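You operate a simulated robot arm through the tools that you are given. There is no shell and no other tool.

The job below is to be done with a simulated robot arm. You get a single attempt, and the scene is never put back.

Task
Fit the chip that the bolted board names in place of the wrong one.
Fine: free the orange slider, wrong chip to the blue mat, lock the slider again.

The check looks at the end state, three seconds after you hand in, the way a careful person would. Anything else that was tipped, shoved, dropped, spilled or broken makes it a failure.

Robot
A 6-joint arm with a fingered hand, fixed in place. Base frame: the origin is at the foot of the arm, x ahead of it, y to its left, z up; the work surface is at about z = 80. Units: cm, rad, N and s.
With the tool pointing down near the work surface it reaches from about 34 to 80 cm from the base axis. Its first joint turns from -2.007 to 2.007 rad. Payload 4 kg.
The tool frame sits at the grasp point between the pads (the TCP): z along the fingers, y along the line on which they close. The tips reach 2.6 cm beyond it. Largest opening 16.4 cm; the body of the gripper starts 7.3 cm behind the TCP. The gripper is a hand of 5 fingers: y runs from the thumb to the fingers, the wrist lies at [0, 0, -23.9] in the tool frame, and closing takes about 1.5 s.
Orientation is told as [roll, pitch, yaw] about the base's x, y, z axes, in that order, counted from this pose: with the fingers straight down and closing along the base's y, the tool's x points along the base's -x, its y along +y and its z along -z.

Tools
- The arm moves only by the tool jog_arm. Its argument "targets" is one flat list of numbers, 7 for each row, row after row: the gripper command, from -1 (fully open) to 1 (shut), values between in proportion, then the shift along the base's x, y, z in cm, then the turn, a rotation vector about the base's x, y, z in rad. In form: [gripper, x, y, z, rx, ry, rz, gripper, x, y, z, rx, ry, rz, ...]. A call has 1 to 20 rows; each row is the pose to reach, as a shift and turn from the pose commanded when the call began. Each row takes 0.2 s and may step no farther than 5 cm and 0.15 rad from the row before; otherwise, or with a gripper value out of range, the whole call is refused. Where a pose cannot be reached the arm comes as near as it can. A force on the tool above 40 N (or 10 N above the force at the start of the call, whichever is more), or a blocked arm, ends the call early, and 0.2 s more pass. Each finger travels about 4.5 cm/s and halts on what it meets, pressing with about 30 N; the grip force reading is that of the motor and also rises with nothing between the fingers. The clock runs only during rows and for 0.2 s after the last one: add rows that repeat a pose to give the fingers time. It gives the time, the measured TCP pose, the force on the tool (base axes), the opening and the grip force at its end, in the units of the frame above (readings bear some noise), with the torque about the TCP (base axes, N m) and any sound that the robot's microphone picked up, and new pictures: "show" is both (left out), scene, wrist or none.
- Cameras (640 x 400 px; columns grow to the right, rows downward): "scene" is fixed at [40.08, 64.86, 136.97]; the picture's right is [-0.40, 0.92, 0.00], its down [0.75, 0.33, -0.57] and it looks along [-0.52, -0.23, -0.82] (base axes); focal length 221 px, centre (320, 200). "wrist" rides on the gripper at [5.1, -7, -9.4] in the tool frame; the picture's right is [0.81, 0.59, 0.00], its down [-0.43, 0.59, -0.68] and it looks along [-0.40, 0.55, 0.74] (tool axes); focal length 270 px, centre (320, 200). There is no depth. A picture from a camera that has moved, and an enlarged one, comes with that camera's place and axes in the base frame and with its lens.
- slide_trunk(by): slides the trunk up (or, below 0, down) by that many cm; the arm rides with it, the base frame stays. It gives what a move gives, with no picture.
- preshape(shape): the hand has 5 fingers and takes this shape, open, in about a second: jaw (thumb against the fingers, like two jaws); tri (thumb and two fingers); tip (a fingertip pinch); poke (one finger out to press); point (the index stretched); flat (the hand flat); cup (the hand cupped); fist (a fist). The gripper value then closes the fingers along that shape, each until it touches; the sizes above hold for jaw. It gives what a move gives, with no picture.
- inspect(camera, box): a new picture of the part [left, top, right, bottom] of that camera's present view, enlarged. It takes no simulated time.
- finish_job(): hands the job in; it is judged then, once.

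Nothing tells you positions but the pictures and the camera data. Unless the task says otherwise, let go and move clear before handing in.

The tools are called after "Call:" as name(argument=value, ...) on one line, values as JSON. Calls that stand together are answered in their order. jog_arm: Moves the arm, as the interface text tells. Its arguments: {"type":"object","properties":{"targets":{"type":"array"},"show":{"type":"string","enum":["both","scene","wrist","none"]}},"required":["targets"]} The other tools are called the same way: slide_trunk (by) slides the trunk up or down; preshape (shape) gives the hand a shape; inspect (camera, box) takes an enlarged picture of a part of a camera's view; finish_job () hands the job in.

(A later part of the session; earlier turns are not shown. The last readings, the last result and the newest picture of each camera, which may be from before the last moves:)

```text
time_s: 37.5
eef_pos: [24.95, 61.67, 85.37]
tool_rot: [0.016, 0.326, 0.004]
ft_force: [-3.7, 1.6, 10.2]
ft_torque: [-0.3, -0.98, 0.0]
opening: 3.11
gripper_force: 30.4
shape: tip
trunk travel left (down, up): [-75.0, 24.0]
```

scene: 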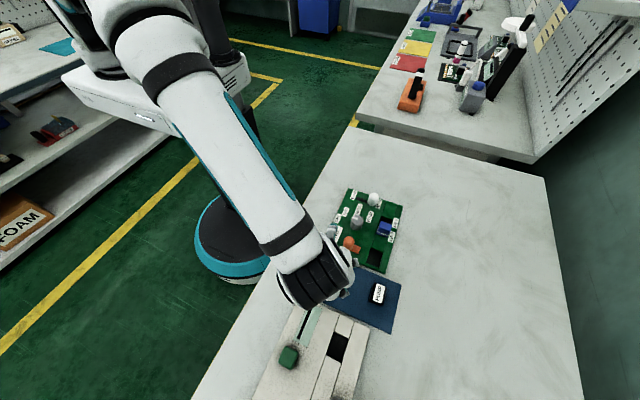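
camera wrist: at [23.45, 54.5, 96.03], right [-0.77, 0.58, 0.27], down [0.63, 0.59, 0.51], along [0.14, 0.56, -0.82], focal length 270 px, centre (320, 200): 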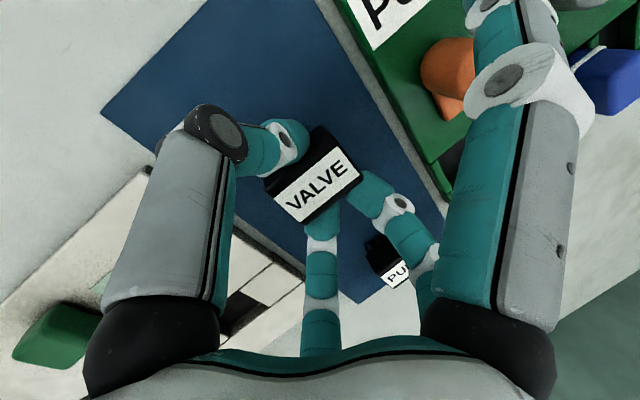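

The force and torque readings point to a contact about 11 cm out on the +x side at y about 58. That suggests a fifth finger I haven't seen is touching the white fixture. I'll back up right away and look there.

Call:
jog_arm(targets=[0.8, 0, 0, 0.5, 0, 0, 0, 0.8, 0, 0, 1.2, 0, 0, 0, 0.8, 0, 0, 2.5, 0, 0, 0], show="scene")

Call:
inspect(camera="scene", box=[240, 270, 360, 400])

Call:
inspect(camera="wrist", box=[0, 150, 300, 400])

```text
time_s: 38.3
eef_pos: [25.11, 61.48, 87.89]
tool_rot: [0.008, 0.328, 0.003]
ft_force: [-0.3, -0.1, -0.7]
ft_torque: [0.01, 0.02, 0.02]
opening: 3.1
gripper_force: 30.0
shape: tip
trunk travel left (down, up): [-75.0, 24.0]
```

scene: 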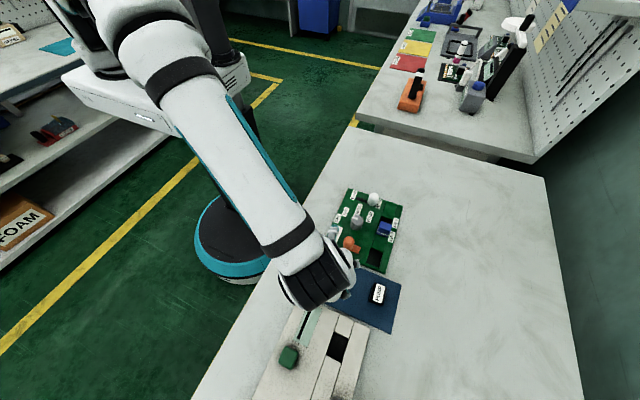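

```text
3.08 times, centred on (300, 335) of scene
camera zoom: at [40.08, 64.86, 136.97], right [-0.4, 0.92, 0.0], down [0.75, 0.33, -0.57], along [-0.52, -0.23, -0.82], focal length 680 px, centre (382, -215)
```

zoom: 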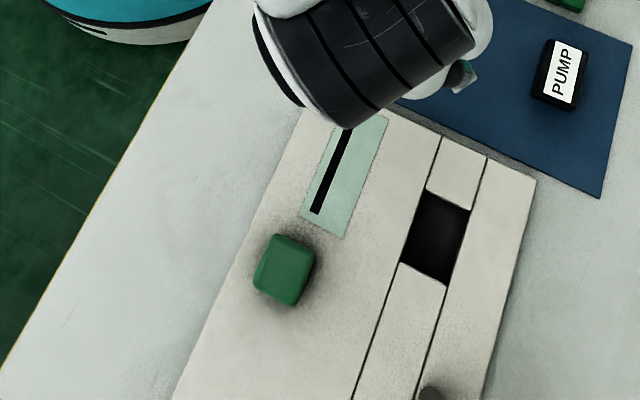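

```text
1.60 times, centred on (150, 275) of wrist
camera zoom: at [23.47, 54.37, 98.17], right [-0.77, 0.59, 0.27], down [0.63, 0.59, 0.51], along [0.14, 0.56, -0.82], focal length 432 px, centre (592, 80)
```

zoom: 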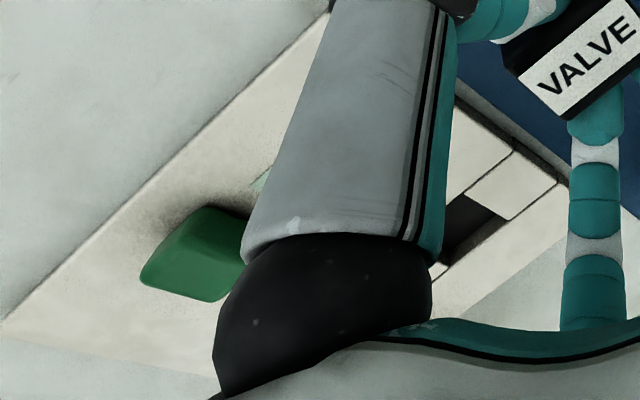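

The fixture on the +x side has not moved (hole, slot and green block are at the same pixels as before). But a fifth finger must hang about 11 cm out at tool -x, and the tilt lowered it onto the fixture. I'll reduce the tilt to 0.15 rad and shift to about (23.5, 60.5), which keeps that finger well above the fixture.

Call:
jog_arm(targets=[0.8, -0.6, -0.4, 0.5, 0, -0.09, 0, 0.8, -1.2, -0.8, 0.5, 0, -0.18, 0, 0.8, -1.6, -1.0, 0, 0, -0.18, 0, 0.8, -1.6, -1.0, -0.8, 0, -0.18, 0, 0.8, -1.6, -1.0, -1.6, 0, -0.18, 0, 0.8, -1.6, -1.0, -2.2, 0, -0.18, 0, 0.8, -1.6, -1.0, -2.2, 0, -0.18, 0])

Call:
inspect(camera="scene", box=[260, 220, 400, 340])

```text
time_s: 39.9
eef_pos: [23.36, 60.5, 85.52]
tool_rot: [0.011, 0.146, 0.003]
ft_force: [0.2, 0.5, 0.0]
ft_torque: [-0.03, -0.01, 0.0]
opening: 3.1
gripper_force: 29.7
shape: tip
trunk travel left (down, up): [-75.0, 24.0]
camera wrist: at [19.9, 53.47, 95.44], right [-0.8, 0.58, 0.13], down [0.53, 0.59, 0.61], along [0.28, 0.56, -0.78], focal length 270 px, centre (320, 200)
```

scene: 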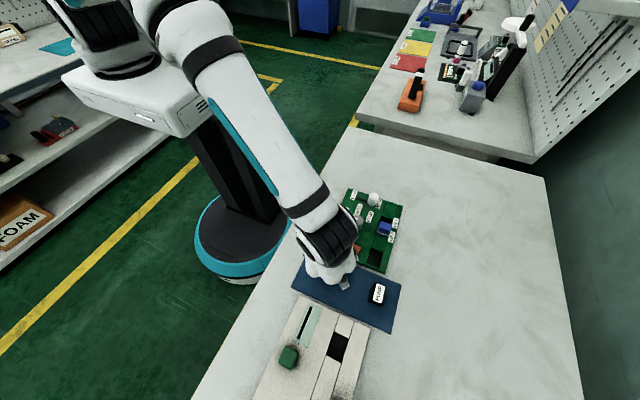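
wrist: 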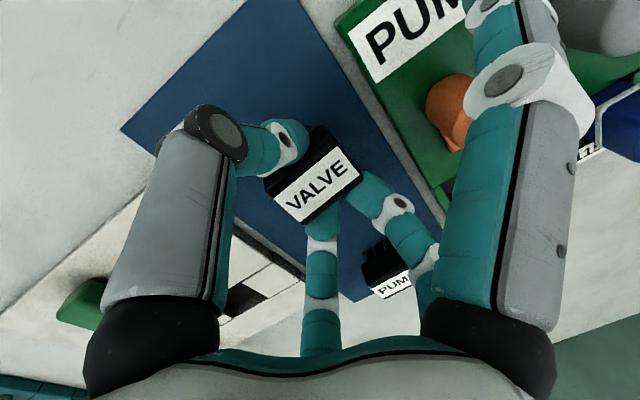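

```text
3.33 times, centred on (330, 280) of scene
camera zoom: at [40.08, 64.86, 136.97], right [-0.4, 0.92, 0.0], down [0.75, 0.33, -0.57], along [-0.52, -0.23, -0.82], focal length 737 px, centre (287, -67)
```

zoom: 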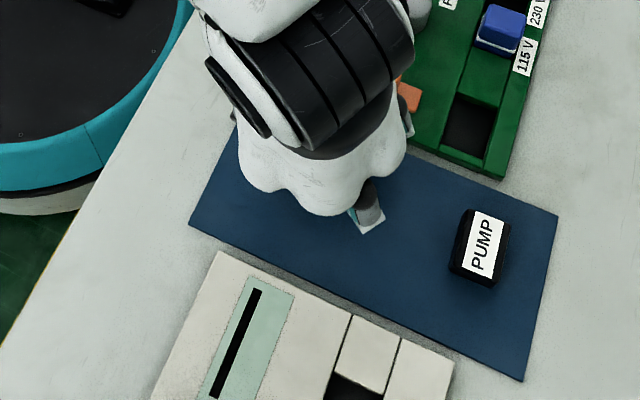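

No contact at this height. I'll lower in small steps until the chip touches the mat.

Call:
jog_arm(targets=[0.8, 0, 0, -0.15, 0, 0, 0, 0.8, 0, 0, -0.3, 0, 0, 0, 0.8, 0, 0, -0.45, 0, 0, 0], show="none")

Call:
jog_arm(targets=[0.8, 0, 0, -0.1, 0, 0, 0, 0.8, 0, 0, -0.2, 0, 0, 0, 0.8, 0, 0, -0.2, 0, 0, 0], show="none")

```text
time_s: 40.7
eef_pos: [23.31, 60.55, 85.19]
tool_rot: [0.01, 0.149, 0.003]
ft_force: [0.4, -0.7, -0.5]
ft_torque: [-0.02, -0.01, -0.01]
opening: 3.08
gripper_force: 30.2
shape: tip
trunk travel left (down, up): [-75.0, 24.0]
```

```text
time_s: 41.5
eef_pos: [23.44, 60.55, 84.9]
tool_rot: [0.009, 0.146, 0.003]
ft_force: [0.0, 0.1, 0.1]
ft_torque: [-0.01, -0.05, 0.0]
opening: 3.1
gripper_force: 30.4
shape: tip
trunk travel left (down, up): [-75.0, 24.0]
```

Call:
jog_arm(targets=[0.8, 0, 0, -0.1, 0, 0, 0, 0.8, 0, 0, -0.2, 0, 0, 0, 0.8, 0, 0, -0.2, 0, 0, 0], show="wrist")

Call:
inspect(camera="wrist", box=[240, 80, 400, 240])

```text
time_s: 42.3
eef_pos: [23.41, 60.53, 84.79]
tool_rot: [0.01, 0.149, 0.004]
ft_force: [-0.5, 0.5, 1.0]
ft_torque: [0.0, -0.06, -0.01]
opening: 3.11
gripper_force: 30.2
shape: tip
trunk travel left (down, up): [-75.0, 24.0]
camera wrist: at [19.92, 53.48, 94.62], right [-0.8, 0.58, 0.12], down [0.53, 0.59, 0.61], along [0.28, 0.56, -0.78], focal length 270 px, centre (320, 200)
```

wrist: 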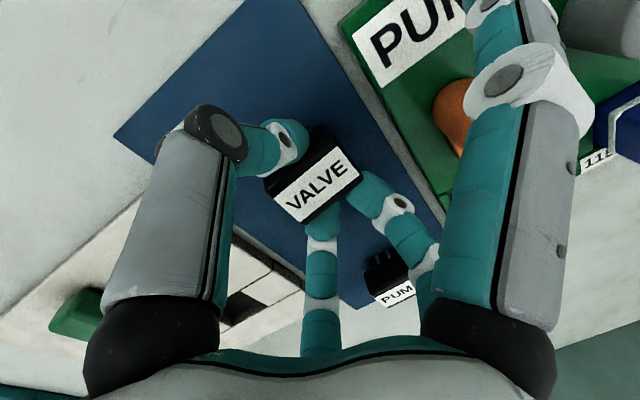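

```text
2.50 times, centred on (320, 160) of wrist
camera zoom: at [19.92, 53.48, 94.62], right [-0.8, 0.58, 0.12], down [0.53, 0.59, 0.61], along [0.28, 0.56, -0.78], focal length 676 px, centre (320, 300)
```

zoom: 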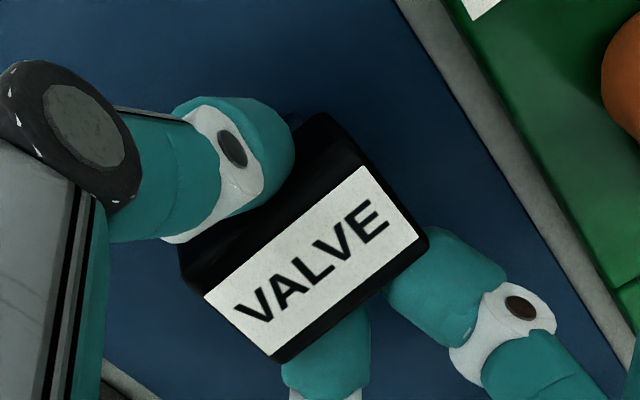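

Call:
jog_arm(targets=[0.8, 0, 0, -0.1, 0, 0, 0, 0.8, 0, 0, -0.2, 0, 0, 0, 0.8, 0, 0, -0.25, 0, 0, 0], show="none")

```text
time_s: 43.1
eef_pos: [23.37, 60.56, 84.53]
tool_rot: [0.013, 0.148, 0.003]
ft_force: [0.5, 0.4, 6.2]
ft_torque: [-0.09, -0.05, 0.03]
opening: 3.12
gripper_force: 29.5
shape: tip
trunk travel left (down, up): [-75.0, 24.0]
```

The chip has touched the mat (6 N, directly under the grip). I'll open slowly and let it settle.

Call:
jog_arm(targets=[0.7, 0, 0, 0.05, 0, 0, 0, 0.6, 0, 0, 0.05, 0, 0, 0, 0.5, 0, 0, 0.05, 0, 0, 0, 0.4, 0, 0, 0.05, 0, 0, 0, 0.4, 0, 0, 0.05, 0, 0, 0, 0.4, 0, 0, 0.05, 0, 0, 0], show="wrist")

Call:
inspect(camera="wrist", box=[240, 80, 400, 240])

```text
time_s: 44.5
eef_pos: [23.39, 60.54, 84.51]
tool_rot: [0.011, 0.149, 0.002]
ft_force: [0.5, 0.2, 0.1]
ft_torque: [-0.01, -0.01, -0.01]
opening: 4.88
gripper_force: 0.1
shape: tip
trunk travel left (down, up): [-75.0, 24.0]
camera wrist: at [19.92, 53.47, 94.39], right [-0.8, 0.58, 0.12], down [0.53, 0.59, 0.61], along [0.28, 0.56, -0.78], focal length 270 px, centre (320, 200)
```

wrist: 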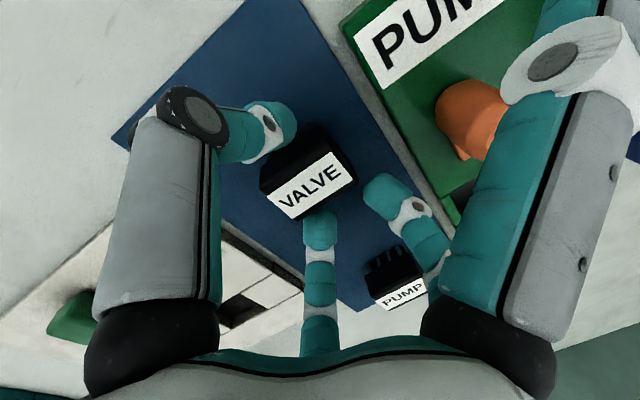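

```text
2.50 times, centred on (320, 160) of wrist
camera zoom: at [19.92, 53.47, 94.39], right [-0.8, 0.58, 0.12], down [0.53, 0.59, 0.61], along [0.28, 0.56, -0.78], focal length 676 px, centre (320, 300)
```

zoom: 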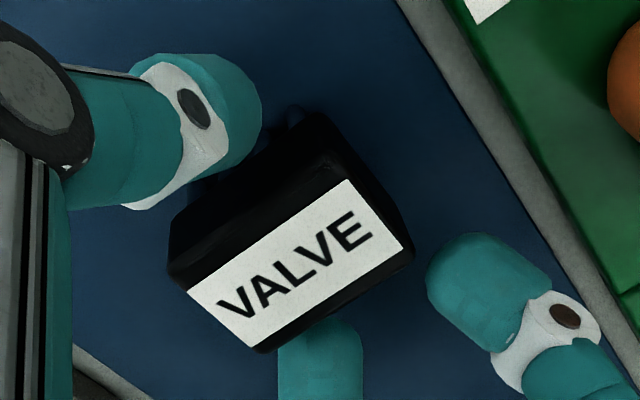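

The VALVE chip sits flat on the mat, released. I'll rise straight up, level the hand, and look at the empty socket.

Call:
jog_arm(targets=[0.4, 0, 0, 1, 0, 0, 0, 0.4, 0, 0, 2.5, 0, 0, 0, 0.4, 0, 0, 5, 0, 0, 0, 0.4, 0, 0, 8, 0, 0, 0, 0.4, 0, 0, 9, -0.006, -0.08, 0, 0.4, 0, 0, 9, -0.011, -0.149, -0.003, 0.4, 0, 0, 9, -0.011, -0.149, -0.003])

Call:
inspect(camera="scene", box=[300, 200, 420, 310])

```text
time_s: 46.1
eef_pos: [23.57, 60.36, 93.54]
tool_rot: [-0.002, -0.001, 0.0]
ft_force: [0.2, 0.4, -0.1]
ft_torque: [0.03, 0.0, 0.01]
opening: 4.89
gripper_force: 0.0
shape: tip
trunk travel left (down, up): [-75.0, 24.0]
camera wrist: at [18.59, 53.48, 102.85], right [-0.81, 0.59, 0.0], down [0.43, 0.6, 0.68], along [0.4, 0.55, -0.74], focal length 270 px, centre (320, 200)
```

scene: 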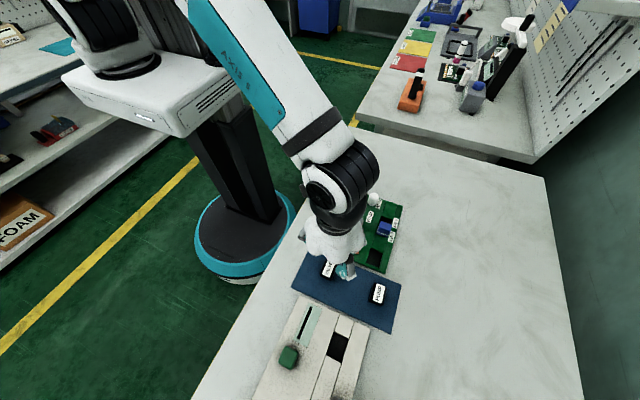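
wrist: 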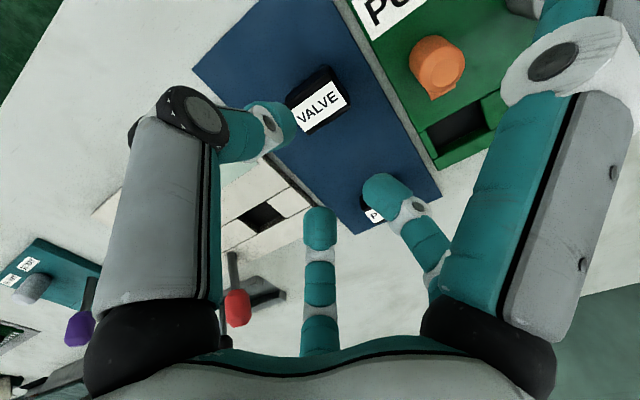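

```text
3.64 times, centred on (360, 255) of scene
camera zoom: at [40.08, 64.86, 136.97], right [-0.4, 0.92, 0.0], down [0.75, 0.33, -0.57], along [-0.52, -0.23, -0.82], focal length 804 px, centre (174, 0)
```

zoom: 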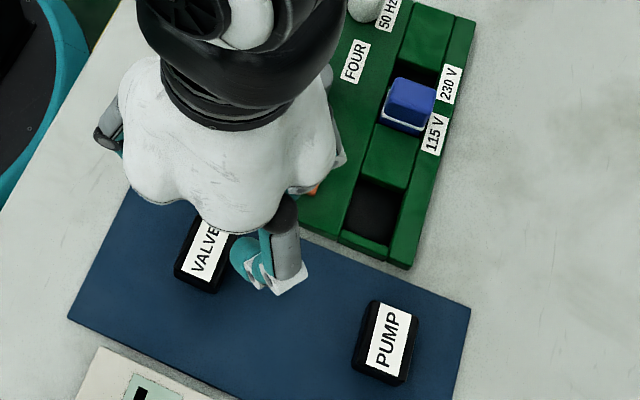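

The VALVE chip is upright on the mat and the socket is open. I'll zoom in on the socket and on the PUMP chip.

Call:
inspect(camera="scene", box=[360, 235, 395, 275])

Call:
inspect(camera="scene", box=[355, 275, 405, 315])

Call:
inspect(camera="wrist", box=[400, 80, 520, 170])

```text
10.00 times, centred on (378, 255) of scene
camera zoom: at [40.08, 64.86, 136.97], right [-0.4, 0.92, 0.0], down [0.75, 0.33, -0.57], along [-0.52, -0.23, -0.82], focal length 2211 px, centre (-255, -350)
```

zoom: 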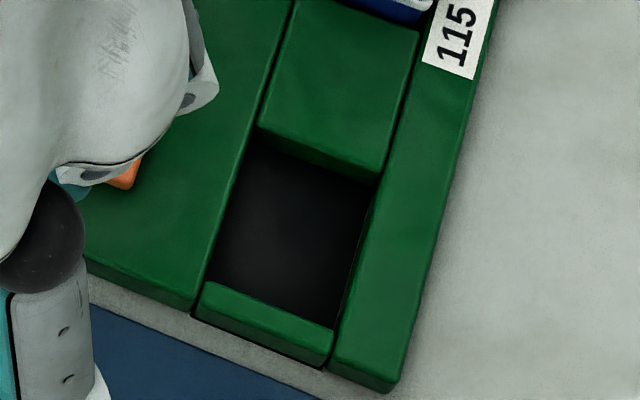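

```text
10.00 times, centred on (380, 295) of scene
camera zoom: at [40.08, 64.86, 136.97], right [-0.4, 0.92, 0.0], down [0.75, 0.33, -0.57], along [-0.52, -0.23, -0.82], focal length 2211 px, centre (-280, -750)
```

zoom: 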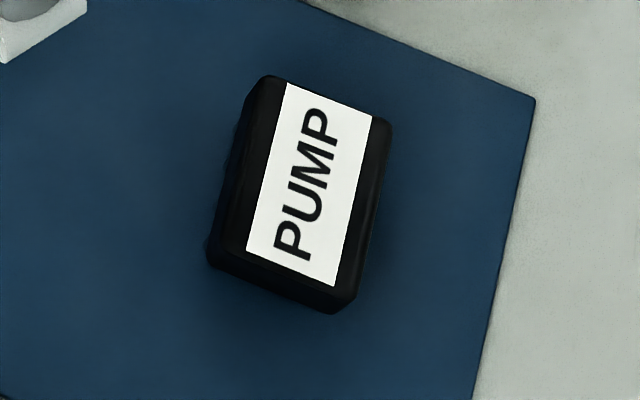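

```text
4.44 times, centred on (460, 125) of wrist
camera zoom: at [18.59, 53.48, 102.85], right [-0.81, 0.59, 0.0], down [0.43, 0.6, 0.68], along [0.4, 0.55, -0.74], focal length 1201 px, centre (-302, 533)
```

zoom: 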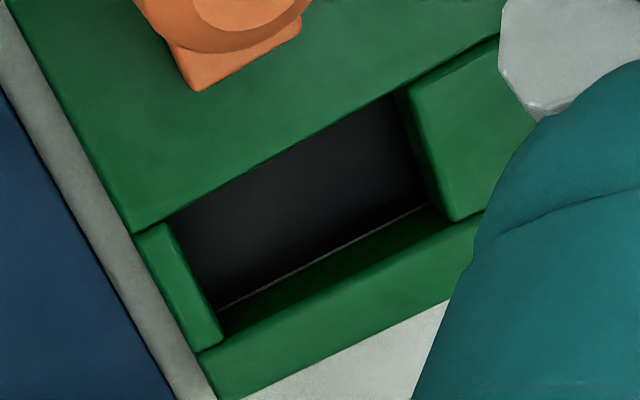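

The pit spans roughly x 13.4–17.9 and y 68.3–71.7, a little bigger than the chip. Next I'll move above the PUMP chip at about (24.5, 72.9), turned slightly to match its yaw.

Call:
jog_arm(targets=[0.4, 0.2, 3, 0, 0, 0, 0.01, 0.4, 0.5, 6.2, 0, 0, 0, 0.02, 0.4, 0.7, 9.4, 0, 0, 0, 0.03, 0.4, 0.9, 12.5, -0.5, 0, 0, 0.04, 0.4, 0.9, 12.5, -1.5, 0, 0, 0.04, 0.4, 0.9, 12.5, -1.5, 0, 0, 0.04])

Call:
inspect(camera="wrist", box=[260, 40, 400, 140])

Call:
inspect(camera="scene", box=[340, 220, 440, 320])

```text
time_s: 47.5
eef_pos: [24.35, 73.17, 91.94]
tool_rot: [-0.002, -0.002, 0.04]
ft_force: [-0.7, 0.0, 0.1]
ft_torque: [0.01, -0.01, 0.01]
opening: 4.91
gripper_force: 0.1
shape: tip
trunk travel left (down, up): [-75.0, 24.0]
camera wrist: at [19.76, 65.96, 101.31], right [-0.83, 0.56, 0.0], down [0.41, 0.61, 0.68], along [0.38, 0.56, -0.74], focal length 270 px, centre (320, 200)
```

scene: 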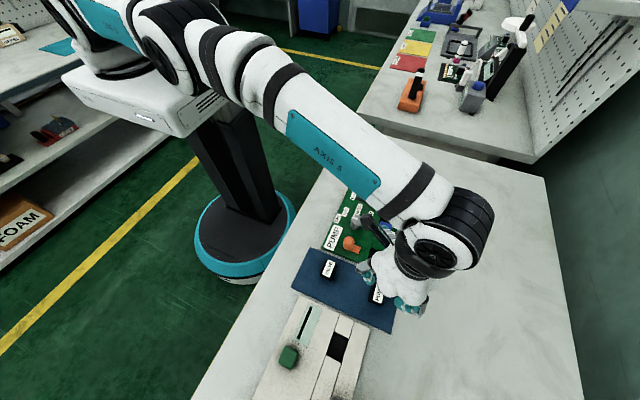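
wrist: 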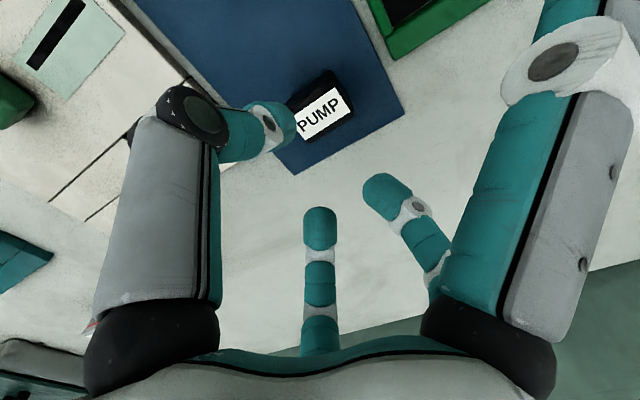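

```text
4.00 times, centred on (330, 90) of wrist
camera zoom: at [19.76, 65.96, 101.31], right [-0.83, 0.56, 0.0], down [0.41, 0.61, 0.68], along [0.38, 0.56, -0.74], focal length 1081 px, centre (280, 640)
```

zoom: 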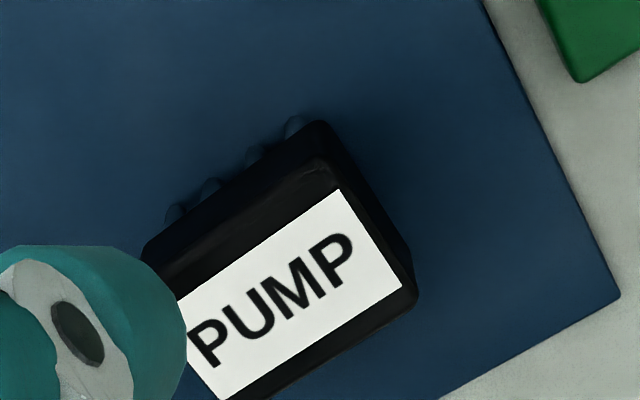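

```text
4.00 times, centred on (390, 270) of scene
camera zoom: at [40.08, 64.86, 136.97], right [-0.4, 0.92, 0.0], down [0.75, 0.33, -0.57], along [-0.52, -0.23, -0.82], focal length 884 px, centre (40, -80)
```

zoom: 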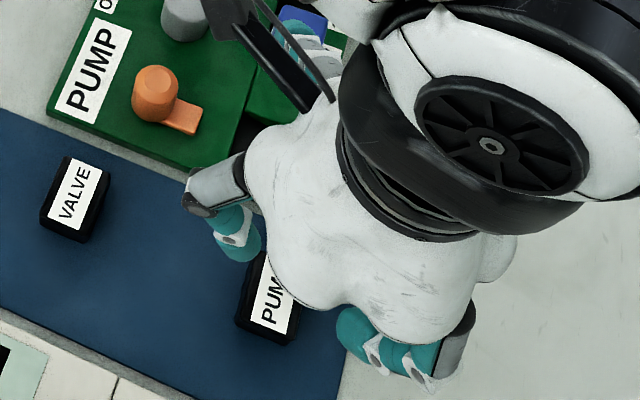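

The PUMP chip's centre measures about (24.45, 72.95) with nearly my yaw. I'll descend around it.

Call:
jog_arm(targets=[0.4, 0, -0.1, -2, 0, 0, 0, 0.4, 0, -0.1, -4, 0, 0, 0, 0.4, 0, -0.1, -5.5, 0, 0, 0, 0.4, 0, -0.1, -6.3, 0, 0, 0, 0.4, 0, -0.1, -6.9, 0, 0, 0, 0.4, 0, -0.1, -7.35, 0, 0, 0, 0.4, 0, -0.1, -7.35, 0, 0, 0])

Call:
inspect(camera="wrist", box=[220, 60, 420, 240])

Call:
inspect(camera="scene", box=[340, 220, 440, 320])

```text
time_s: 49.1
eef_pos: [24.34, 72.55, 84.78]
tool_rot: [-0.002, -0.002, 0.041]
ft_force: [1.0, 0.2, -0.3]
ft_torque: [0.02, -0.01, -0.01]
opening: 4.9
gripper_force: 0.0
shape: tip
out of reach, approached as far as the arm can: row 5, 6, 7
trunk travel left (down, up): [-75.0, 24.0]
camera wrist: at [19.67, 65.49, 94.13], right [-0.83, 0.56, 0.0], down [0.41, 0.61, 0.68], along [0.38, 0.56, -0.74], focal length 270 px, centre (320, 200)
```

scene: 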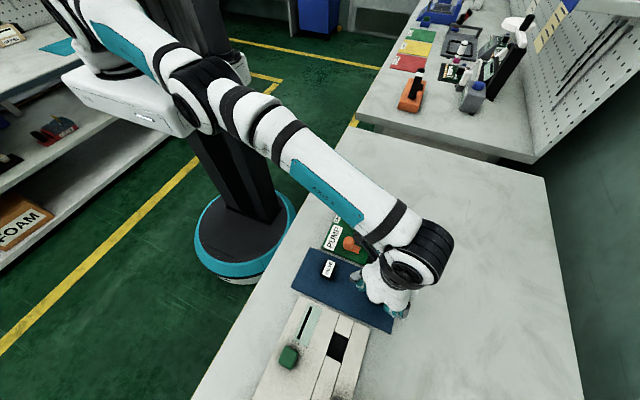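
wrist: 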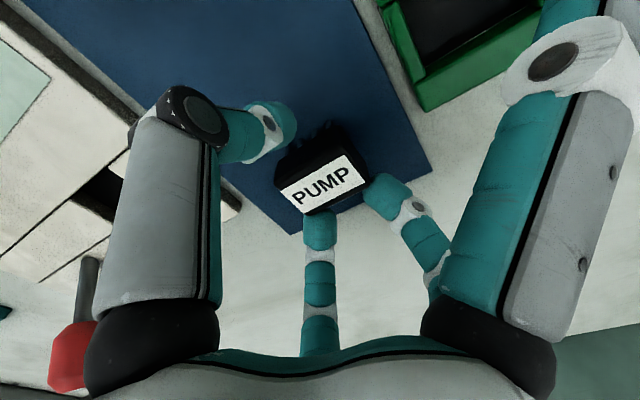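

```text
2.22 times, centred on (320, 150) of wrist
camera zoom: at [19.67, 65.49, 94.13], right [-0.83, 0.56, 0.0], down [0.41, 0.61, 0.68], along [0.38, 0.56, -0.74], focal length 601 px, centre (320, 311)
```

zoom: 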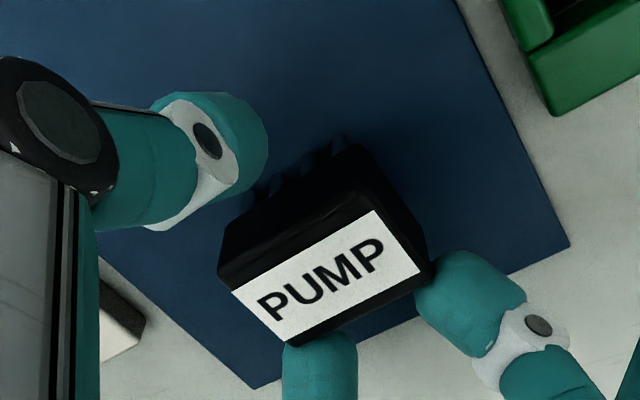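

```text
4.00 times, centred on (390, 270) of scene
camera zoom: at [40.08, 64.86, 136.97], right [-0.4, 0.92, 0.0], down [0.75, 0.33, -0.57], along [-0.52, -0.23, -0.82], focal length 884 px, centre (40, -80)
```

zoom: 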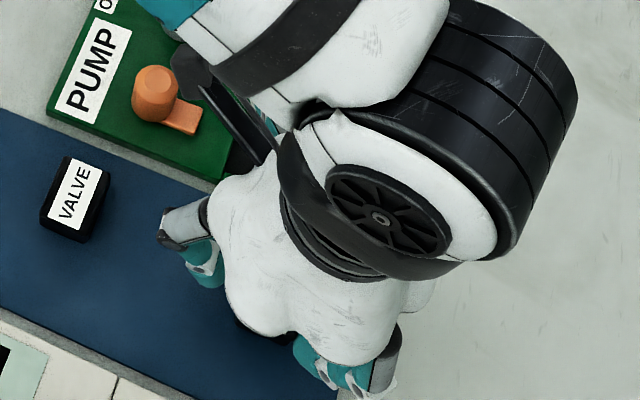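

At this height the arm cannot quite reach y = 72.97 (it stopped at 72.55). I'll rise a little and lower the trunk 5 cm so the arm has more reach near the table.

Call:
jog_arm(targets=[0.4, 0, 0, 1.5, 0, 0, 0, 0.4, 0, 0, 4, 0, 0, 0, 0.4, 0, 0, 7, 0, 0, 0, 0.4, 0, 0, 7, 0, 0, 0], show="none")

Call:
slide_trunk(by=-5)

```text
time_s: 50.1
eef_pos: [24.32, 72.58, 91.6]
tool_rot: [-0.003, 0.0, 0.042]
ft_force: [-0.4, 0.5, -0.2]
ft_torque: [-0.02, 0.03, -0.04]
opening: 4.88
gripper_force: 0.0
shape: tip
trunk travel left (down, up): [-75.0, 24.0]
```

```text
time_s: 51.0
eef_pos: [24.21, 72.5, 86.67]
tool_rot: [-0.001, -0.002, 0.042]
ft_force: [-0.2, 0.6, 0.4]
ft_torque: [0.0, 0.02, -0.01]
opening: 4.89
gripper_force: 0.0
shape: tip
trunk travel left (down, up): [-70.0, 29.0]
```

The trunk is down 5 cm and the TCP is at z = 86.7. I'll re-centre over the chip and go a bit lower.

Call:
jog_arm(targets=[0.4, 0.1, 0.42, 0, 0, 0, 0, 0.4, 0.1, 0.42, -1, 0, 0, 0, 0.4, 0.1, 0.42, -1.7, 0, 0, 0, 0.4, 0.1, 0.42, -2.05, 0, 0, 0, 0.4, 0.1, 0.42, -2.05, 0, 0, 0])

Call:
inspect(camera="wrist", box=[220, 60, 420, 240])

```text
time_s: 52.2
eef_pos: [24.38, 72.94, 84.59]
tool_rot: [-0.002, 0.001, 0.04]
ft_force: [-0.3, 0.2, 0.5]
ft_torque: [-0.02, 0.03, 0.01]
opening: 4.91
gripper_force: 0.0
shape: tip
trunk travel left (down, up): [-70.0, 29.0]
camera wrist: at [19.66, 65.86, 93.95], right [-0.83, 0.56, 0.0], down [0.41, 0.61, 0.68], along [0.38, 0.56, -0.74], focal length 270 px, centre (320, 200)
```

scene: 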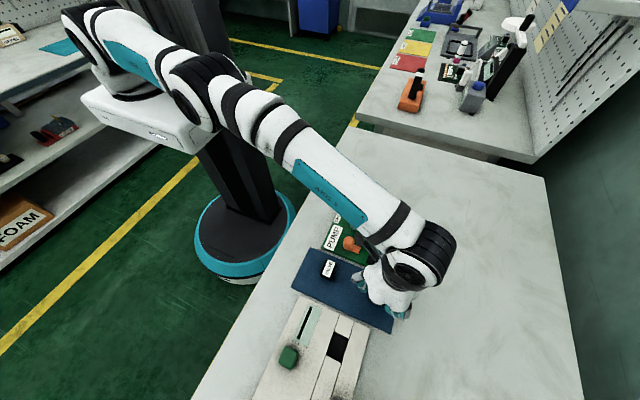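
wrist: 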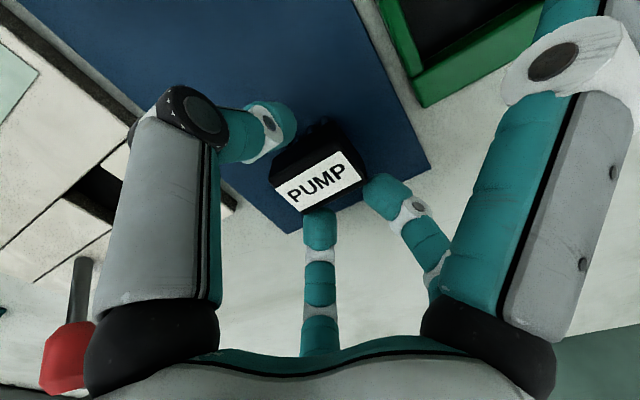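

```text
2.22 times, centred on (320, 150) of wrist
camera zoom: at [19.66, 65.86, 93.95], right [-0.83, 0.56, 0.0], down [0.41, 0.61, 0.68], along [0.38, 0.56, -0.74], focal length 601 px, centre (320, 311)
```

zoom: 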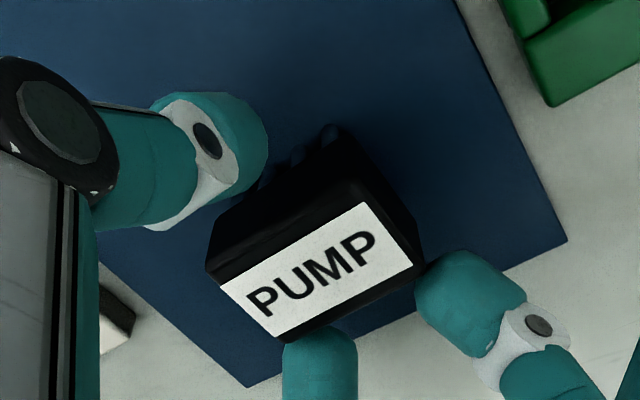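

The chip is centred between thumb and fingers. I'll close on it.

Call:
jog_arm(targets=[0.5, 0, 0, 0, 0, 0, 0, 0.6, 0, 0, 0, 0, 0, 0, 0.7, 0, 0, 0, 0, 0, 0, 0.8, 0, 0, 0, 0, 0, 0, 0.8, 0, 0, 0, 0, 0, 0, 0.8, 0, 0, 0, 0, 0, 0], show="wrist")

Call:
inspect(camera="wrist", box=[220, 60, 420, 240])

```text
time_s: 53.6
eef_pos: [24.29, 73.01, 84.73]
tool_rot: [-0.002, -0.002, 0.041]
ft_force: [0.0, 0.2, 0.8]
ft_torque: [0.0, 0.0, -0.02]
opening: 3.11
gripper_force: 30.3
shape: tip
trunk travel left (down, up): [-70.0, 29.0]
camera wrist: at [19.66, 65.87, 93.97], right [-0.83, 0.56, 0.0], down [0.41, 0.61, 0.68], along [0.38, 0.56, -0.74], focal length 270 px, centre (320, 200)
```

wrist: 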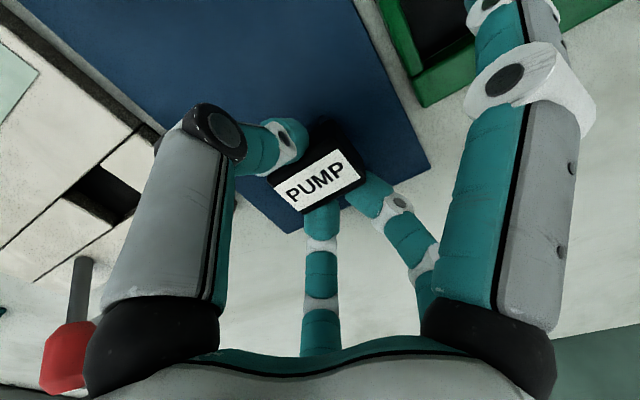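

```text
2.22 times, centred on (320, 150) of wrist
camera zoom: at [19.66, 65.87, 93.97], right [-0.83, 0.56, 0.0], down [0.41, 0.61, 0.68], along [0.38, 0.56, -0.74], focal length 601 px, centre (320, 311)
```

zoom: 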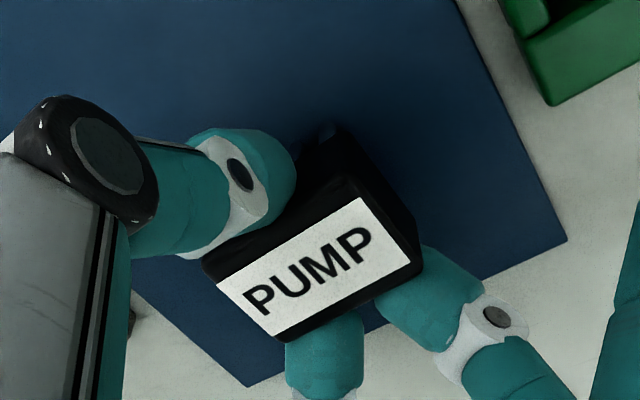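

The PUMP chip is held, its centre offset from the TCP by only about (+0.17, -0.11) cm, and aligned with the hand. I'll lift it and go to a spot where the wrist camera can view the pit clearly for exact aiming.

Call:
jog_arm(targets=[0.8, 0, 0, 0.4, 0, 0, 0, 0.8, 0, 0, 1, 0, 0, 0, 0.8, 0, 0, 2.2, 0, 0, 0, 0.8, 0, 0, 4, 0, 0, 0, 0.8, 0, -0.5, 6, 0, 0, 0, 0.8, -0.5, -1.5, 8, 0, 0, -0.01, 0.8, -2, -3.5, 8, 0, 0, -0.02, 0.8, -4, -5.5, 8, 0, 0, -0.03, 0.8, -5.4, -7, 8, 0, 0, -0.04, 0.8, -5.4, -7, 8, 0, 0, -0.04])

Call:
inspect(camera="wrist", box=[300, 50, 460, 190])

Call:
inspect(camera="scene", box=[330, 200, 430, 290])

```text
time_s: 55.8
eef_pos: [18.9, 65.84, 92.69]
tool_rot: [-0.002, -0.003, 0.0]
ft_force: [-0.2, -0.8, -1.1]
ft_torque: [-0.04, 0.0, 0.01]
opening: 3.11
gripper_force: 29.7
shape: tip
trunk travel left (down, up): [-70.0, 29.0]
camera wrist: at [13.92, 59.02, 102.05], right [-0.81, 0.59, 0.0], down [0.43, 0.6, 0.68], along [0.4, 0.55, -0.74], focal length 270 px, centre (320, 200)
```

scene: 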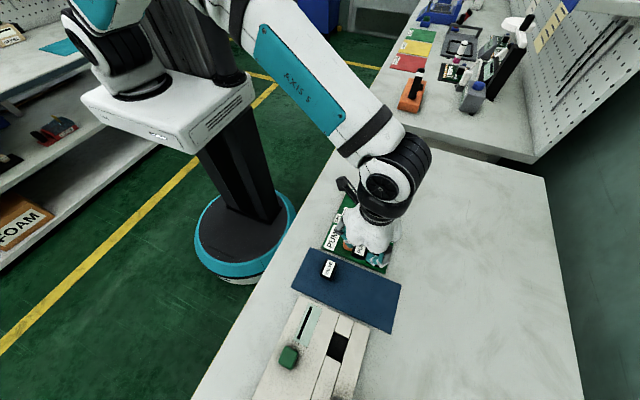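
wrist: 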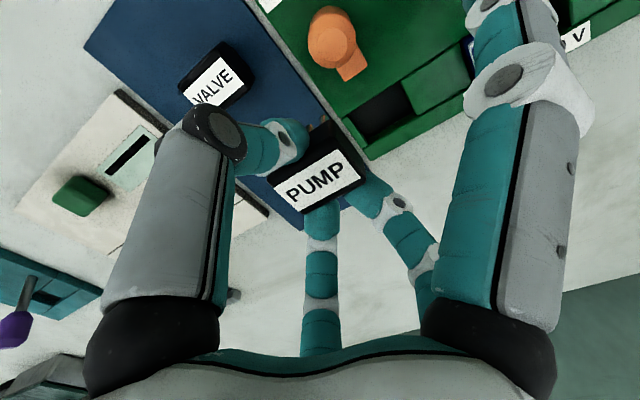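

```text
2.86 times, centred on (380, 120) of wrist
camera zoom: at [13.92, 59.02, 102.05], right [-0.81, 0.59, 0.0], down [0.43, 0.6, 0.68], along [0.4, 0.55, -0.74], focal length 772 px, centre (149, 429)
```

zoom: 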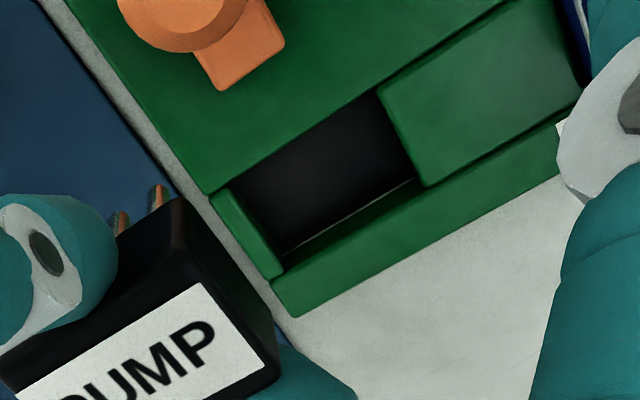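

```text
4.44 times, centred on (380, 245) of scene
camera zoom: at [40.08, 64.86, 136.97], right [-0.4, 0.92, 0.0], down [0.75, 0.33, -0.57], along [-0.52, -0.23, -0.82], focal length 983 px, centre (53, 0)
```

zoom: 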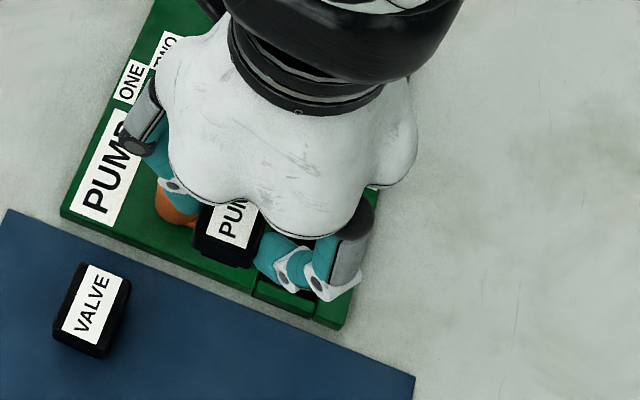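

Call:
inspect(camera="wrist", box=[365, 70, 425, 145])

Call:
inspect(camera="wrist", box=[260, 110, 380, 230])

```text
5.33 times, centred on (395, 108) of wrist
camera zoom: at [13.92, 59.02, 102.05], right [-0.81, 0.59, 0.0], down [0.43, 0.6, 0.68], along [0.4, 0.55, -0.74], focal length 1442 px, centre (-80, 693)
```

zoom: 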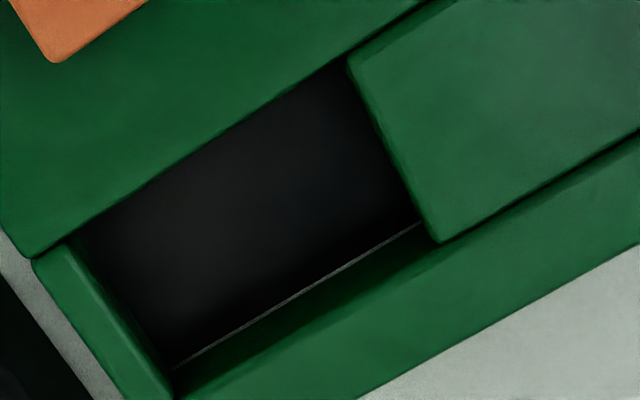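

```text
3.33 times, centred on (320, 170) of wrist
camera zoom: at [13.92, 59.02, 102.05], right [-0.81, 0.59, 0.0], down [0.43, 0.6, 0.68], along [0.4, 0.55, -0.74], focal length 901 px, centre (320, 300)
```

zoom: 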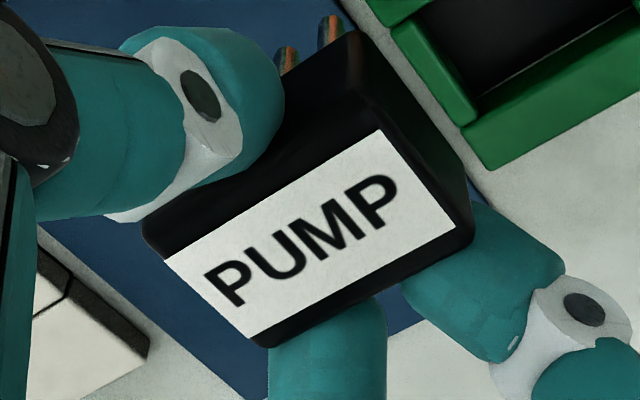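

I can see the pit well: its centre is about (15.58, 70.1), floor near z = 80.2, with roughly 0.15 cm clearance around the chip, and both are square to the axes. I'll move by (-3.49, +4.29) to put the chip over the pit and come down to about 1 cm above it.

Call:
jog_arm(targets=[0.8, -1.2, 1.4, 0, 0, 0, 0, 0.8, -2.4, 2.9, 0, 0, 0, 0, 0.8, -3.49, 4.29, 0, 0, 0, 0, 0.8, -3.49, 4.29, -2, 0, 0, 0, 0.8, -3.49, 4.29, -4, 0, 0, 0, 0.8, -3.49, 4.29, -5.5, 0, 0, 0, 0.8, -3.49, 4.29, -6.3, 0, 0, 0, 0.8, -3.49, 4.29, -6.3, 0, 0, 0])

Call:
inspect(camera="wrist", box=[260, 100, 400, 230])

Call:
inspect(camera="scene", box=[350, 225, 400, 275])

```text
time_s: 57.6
eef_pos: [15.6, 70.35, 86.26]
tool_rot: [-0.001, 0.0, 0.001]
ft_force: [-0.2, 0.2, -0.8]
ft_torque: [0.01, -0.03, -0.01]
opening: 3.12
gripper_force: 30.1
shape: tip
trunk travel left (down, up): [-70.0, 29.0]
camera wrist: at [10.62, 63.36, 95.64], right [-0.81, 0.59, 0.0], down [0.43, 0.6, 0.68], along [0.4, 0.55, -0.74], focal length 270 px, centre (320, 200)
```

scene: 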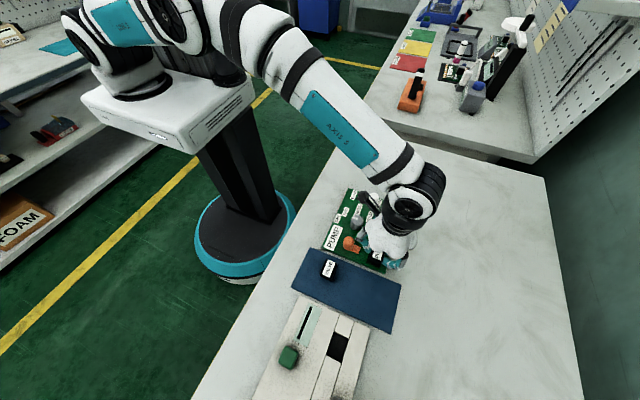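
wrist: 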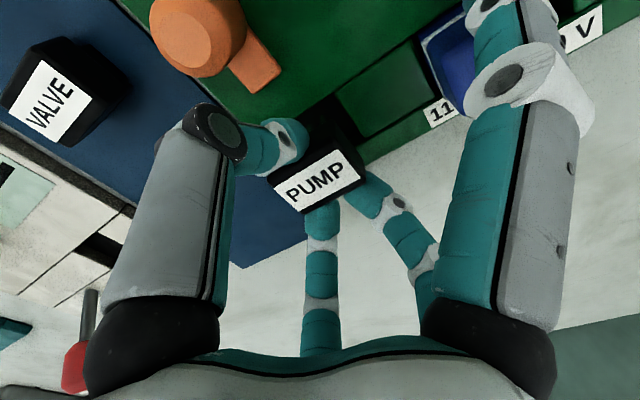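

```text
3.08 times, centred on (330, 165) of wrist
camera zoom: at [10.62, 63.36, 95.64], right [-0.81, 0.59, 0.0], down [0.43, 0.6, 0.68], along [0.4, 0.55, -0.74], focal length 832 px, centre (289, 308)
```

zoom: 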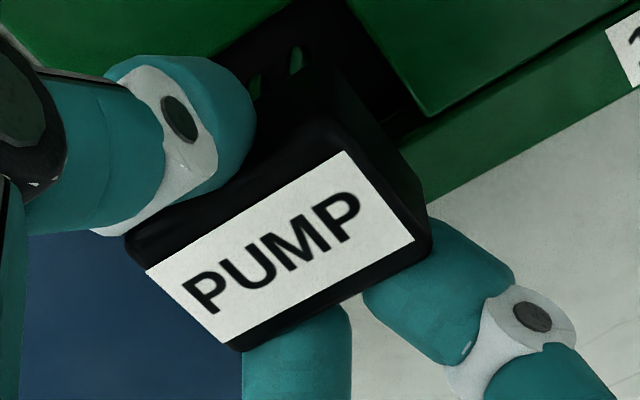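

```text
8.00 times, centred on (375, 250) of scene
camera zoom: at [40.08, 64.86, 136.97], right [-0.4, 0.92, 0.0], down [0.75, 0.33, -0.57], along [-0.52, -0.23, -0.82], focal length 1769 px, centre (-120, -200)
```

zoom: 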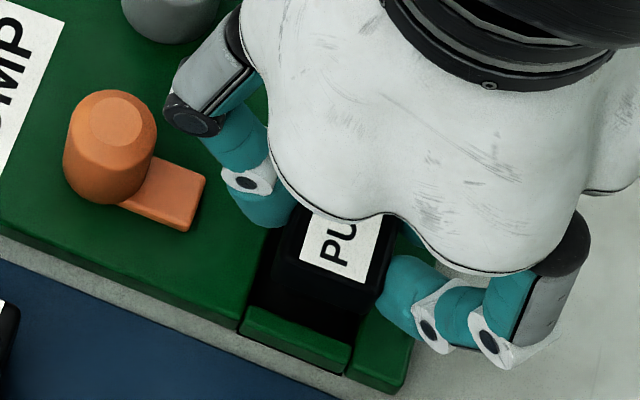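

The camera shows I'm about 0.2 cm off in x from the intended spot, and the two views disagree slightly. I'll zoom in on the gaps between chip and pit to aim better.

Call:
inspect(camera="wrist", box=[325, 95, 385, 165])

Call:
inspect(camera="scene", box=[374, 245, 398, 275])

```text
5.71 times, centred on (355, 130) of wrist
camera zoom: at [10.62, 63.36, 95.64], right [-0.81, 0.59, 0.0], down [0.43, 0.6, 0.68], along [0.4, 0.55, -0.74], focal length 1544 px, centre (120, 600)
```

zoom: 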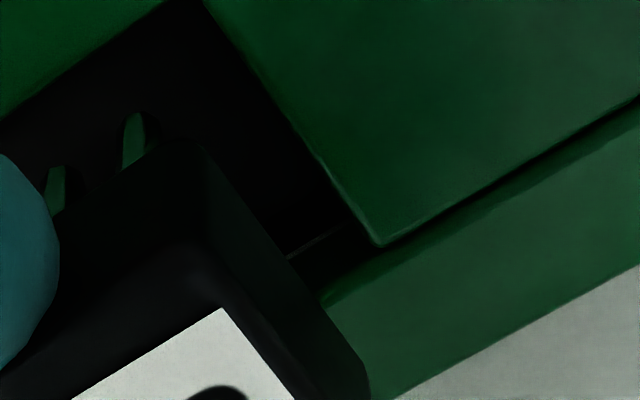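

```text
13.33 times, centred on (386, 260) of scene
camera zoom: at [40.08, 64.86, 136.97], right [-0.4, 0.92, 0.0], down [0.75, 0.33, -0.57], along [-0.52, -0.23, -0.82], focal length 2948 px, centre (-560, -600)
```

zoom: 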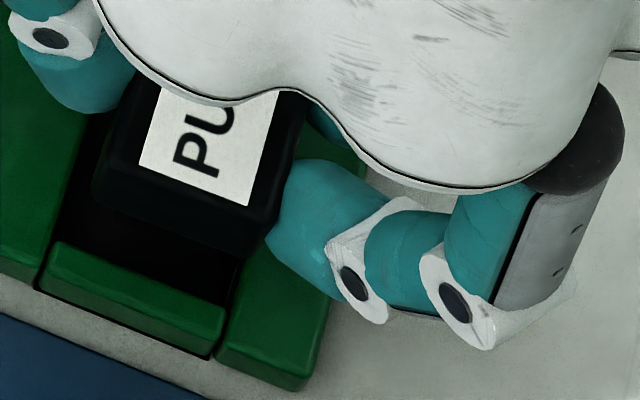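

Measured close up, the gaps are about 0.39 cm on the -x end and 0.35 cm on the +x end, with similar room in y, so the chip is nearly centred. I'll nudge it (-0.06, -0.05) and lower slowly into the pit.

Call:
jog_arm(targets=[0.8, -0.06, -0.05, -0.2, 0, 0, 0, 0.8, -0.06, -0.05, -0.5, 0, 0, 0, 0.8, -0.06, -0.05, -0.8, 0, 0, 0, 0.8, -0.06, -0.05, -0.8, 0, 0, 0], show="none")

Call:
inspect(camera="wrist", box=[325, 95, 385, 165])

Call:
inspect(camera="scene", box=[370, 245, 394, 275])

```text
time_s: 58.6
eef_pos: [15.44, 70.33, 85.56]
tool_rot: [-0.001, -0.002, 0.0]
ft_force: [-0.6, 0.7, 0.1]
ft_torque: [-0.06, -0.01, 0.01]
opening: 3.08
gripper_force: 30.1
shape: tip
trunk travel left (down, up): [-70.0, 29.0]
```

```text
5.71 times, centred on (355, 130) of wrist
camera zoom: at [10.49, 63.37, 94.87], right [-0.81, 0.59, 0.0], down [0.43, 0.6, 0.68], along [0.4, 0.55, -0.74], focal length 1544 px, centre (120, 600)
```

zoom: 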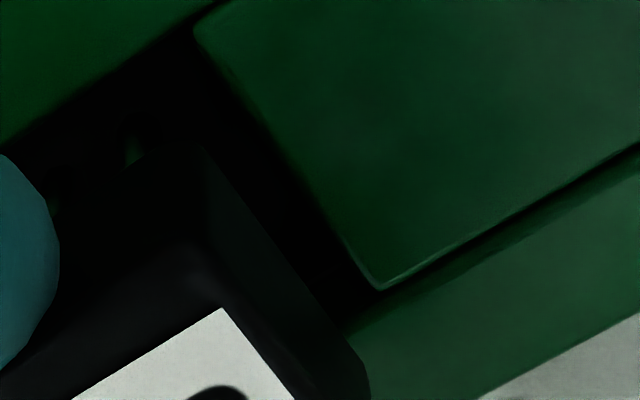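

```text
13.33 times, centred on (382, 260) of scene
camera zoom: at [40.08, 64.86, 136.97], right [-0.4, 0.92, 0.0], down [0.75, 0.33, -0.57], along [-0.52, -0.23, -0.82], focal length 2948 px, centre (-507, -600)
```

zoom: 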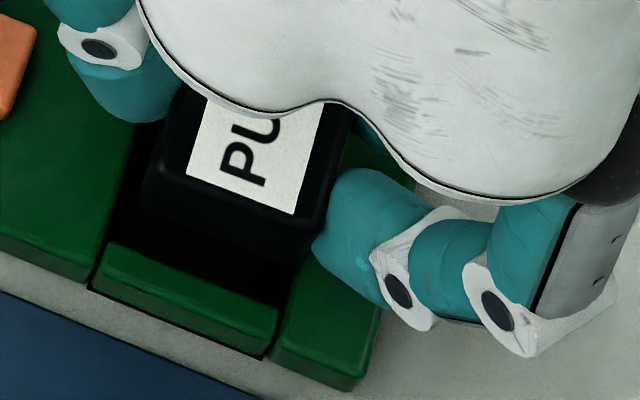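

Clear gaps show on all sides. I'll keep lowering in small steps and watch the force.

Call:
jog_arm(targets=[0.8, 0.06, 0, -0.1, 0, 0, 0, 0.8, 0.06, 0, -0.25, 0, 0, 0, 0.8, 0.06, 0, -0.4, 0, 0, 0, 0.8, 0.06, 0, -0.5, 0, 0, 0], show="none")

Call:
inspect(camera="wrist", box=[325, 95, 385, 165])

Call:
inspect(camera="scene", box=[370, 245, 394, 275])

```text
time_s: 59.6
eef_pos: [15.49, 70.4, 84.95]
tool_rot: [0.0, -0.001, 0.0]
ft_force: [-0.1, 0.3, -0.9]
ft_torque: [0.0, 0.0, -0.04]
opening: 3.1
gripper_force: 30.3
shape: tip
trunk travel left (down, up): [-70.0, 29.0]
```

```text
5.71 times, centred on (355, 130) of wrist
camera zoom: at [10.55, 63.35, 94.38], right [-0.81, 0.59, 0.0], down [0.43, 0.6, 0.68], along [0.4, 0.55, -0.74], focal length 1544 px, centre (120, 600)
```

zoom: 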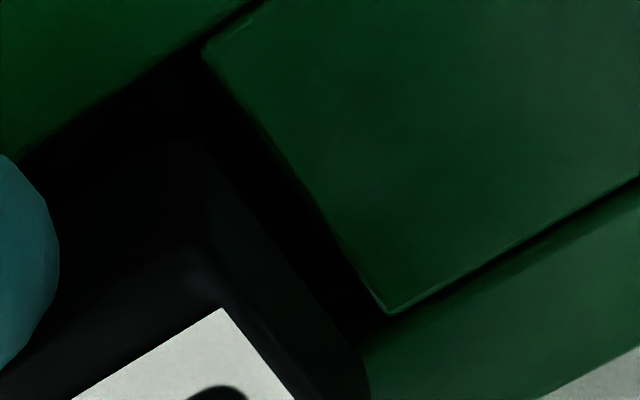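

```text
13.33 times, centred on (382, 260) of scene
camera zoom: at [40.08, 64.86, 136.97], right [-0.4, 0.92, 0.0], down [0.75, 0.33, -0.57], along [-0.52, -0.23, -0.82], focal length 2948 px, centre (-507, -600)
```

zoom: 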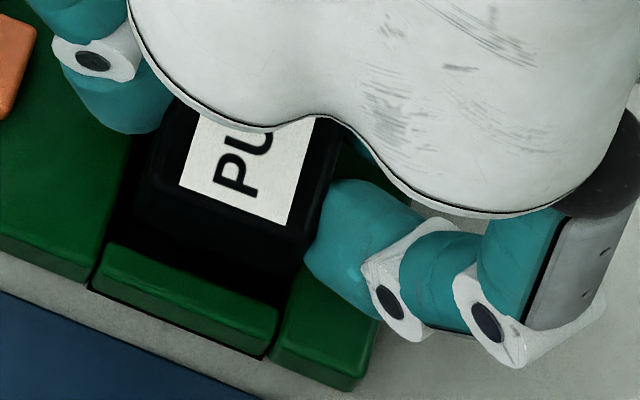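

The pins are already inside the pit with no contact. I'll lower the last few millimetres.

Call:
jog_arm(targets=[0.8, -0.05, 0, -0.1, 0, 0, 0, 0.8, -0.05, 0, -0.2, 0, 0, 0, 0.8, -0.05, 0, -0.3, 0, 0, 0, 0.8, -0.05, 0, -0.3, 0, 0, 0], show="none")

Call:
jog_arm(targets=[0.8, 0, 0, -0.1, 0, 0, 0, 0.8, 0, 0, -0.15, 0, 0, 0, 0.8, 0, 0, -0.15, 0, 0, 0], show="none")

```text
time_s: 60.6
eef_pos: [15.29, 70.15, 84.72]
tool_rot: [0.0, 0.0, 0.001]
ft_force: [0.2, 0.4, -0.9]
ft_torque: [0.01, -0.02, -0.01]
opening: 3.1
gripper_force: 29.5
shape: tip
trunk travel left (down, up): [-70.0, 29.0]
```

```text
time_s: 61.4
eef_pos: [15.38, 70.34, 84.5]
tool_rot: [-0.001, -0.002, 0.001]
ft_force: [-0.7, -0.1, -0.4]
ft_torque: [0.03, 0.0, 0.01]
opening: 3.1
gripper_force: 29.9
shape: tip
trunk travel left (down, up): [-70.0, 29.0]
```

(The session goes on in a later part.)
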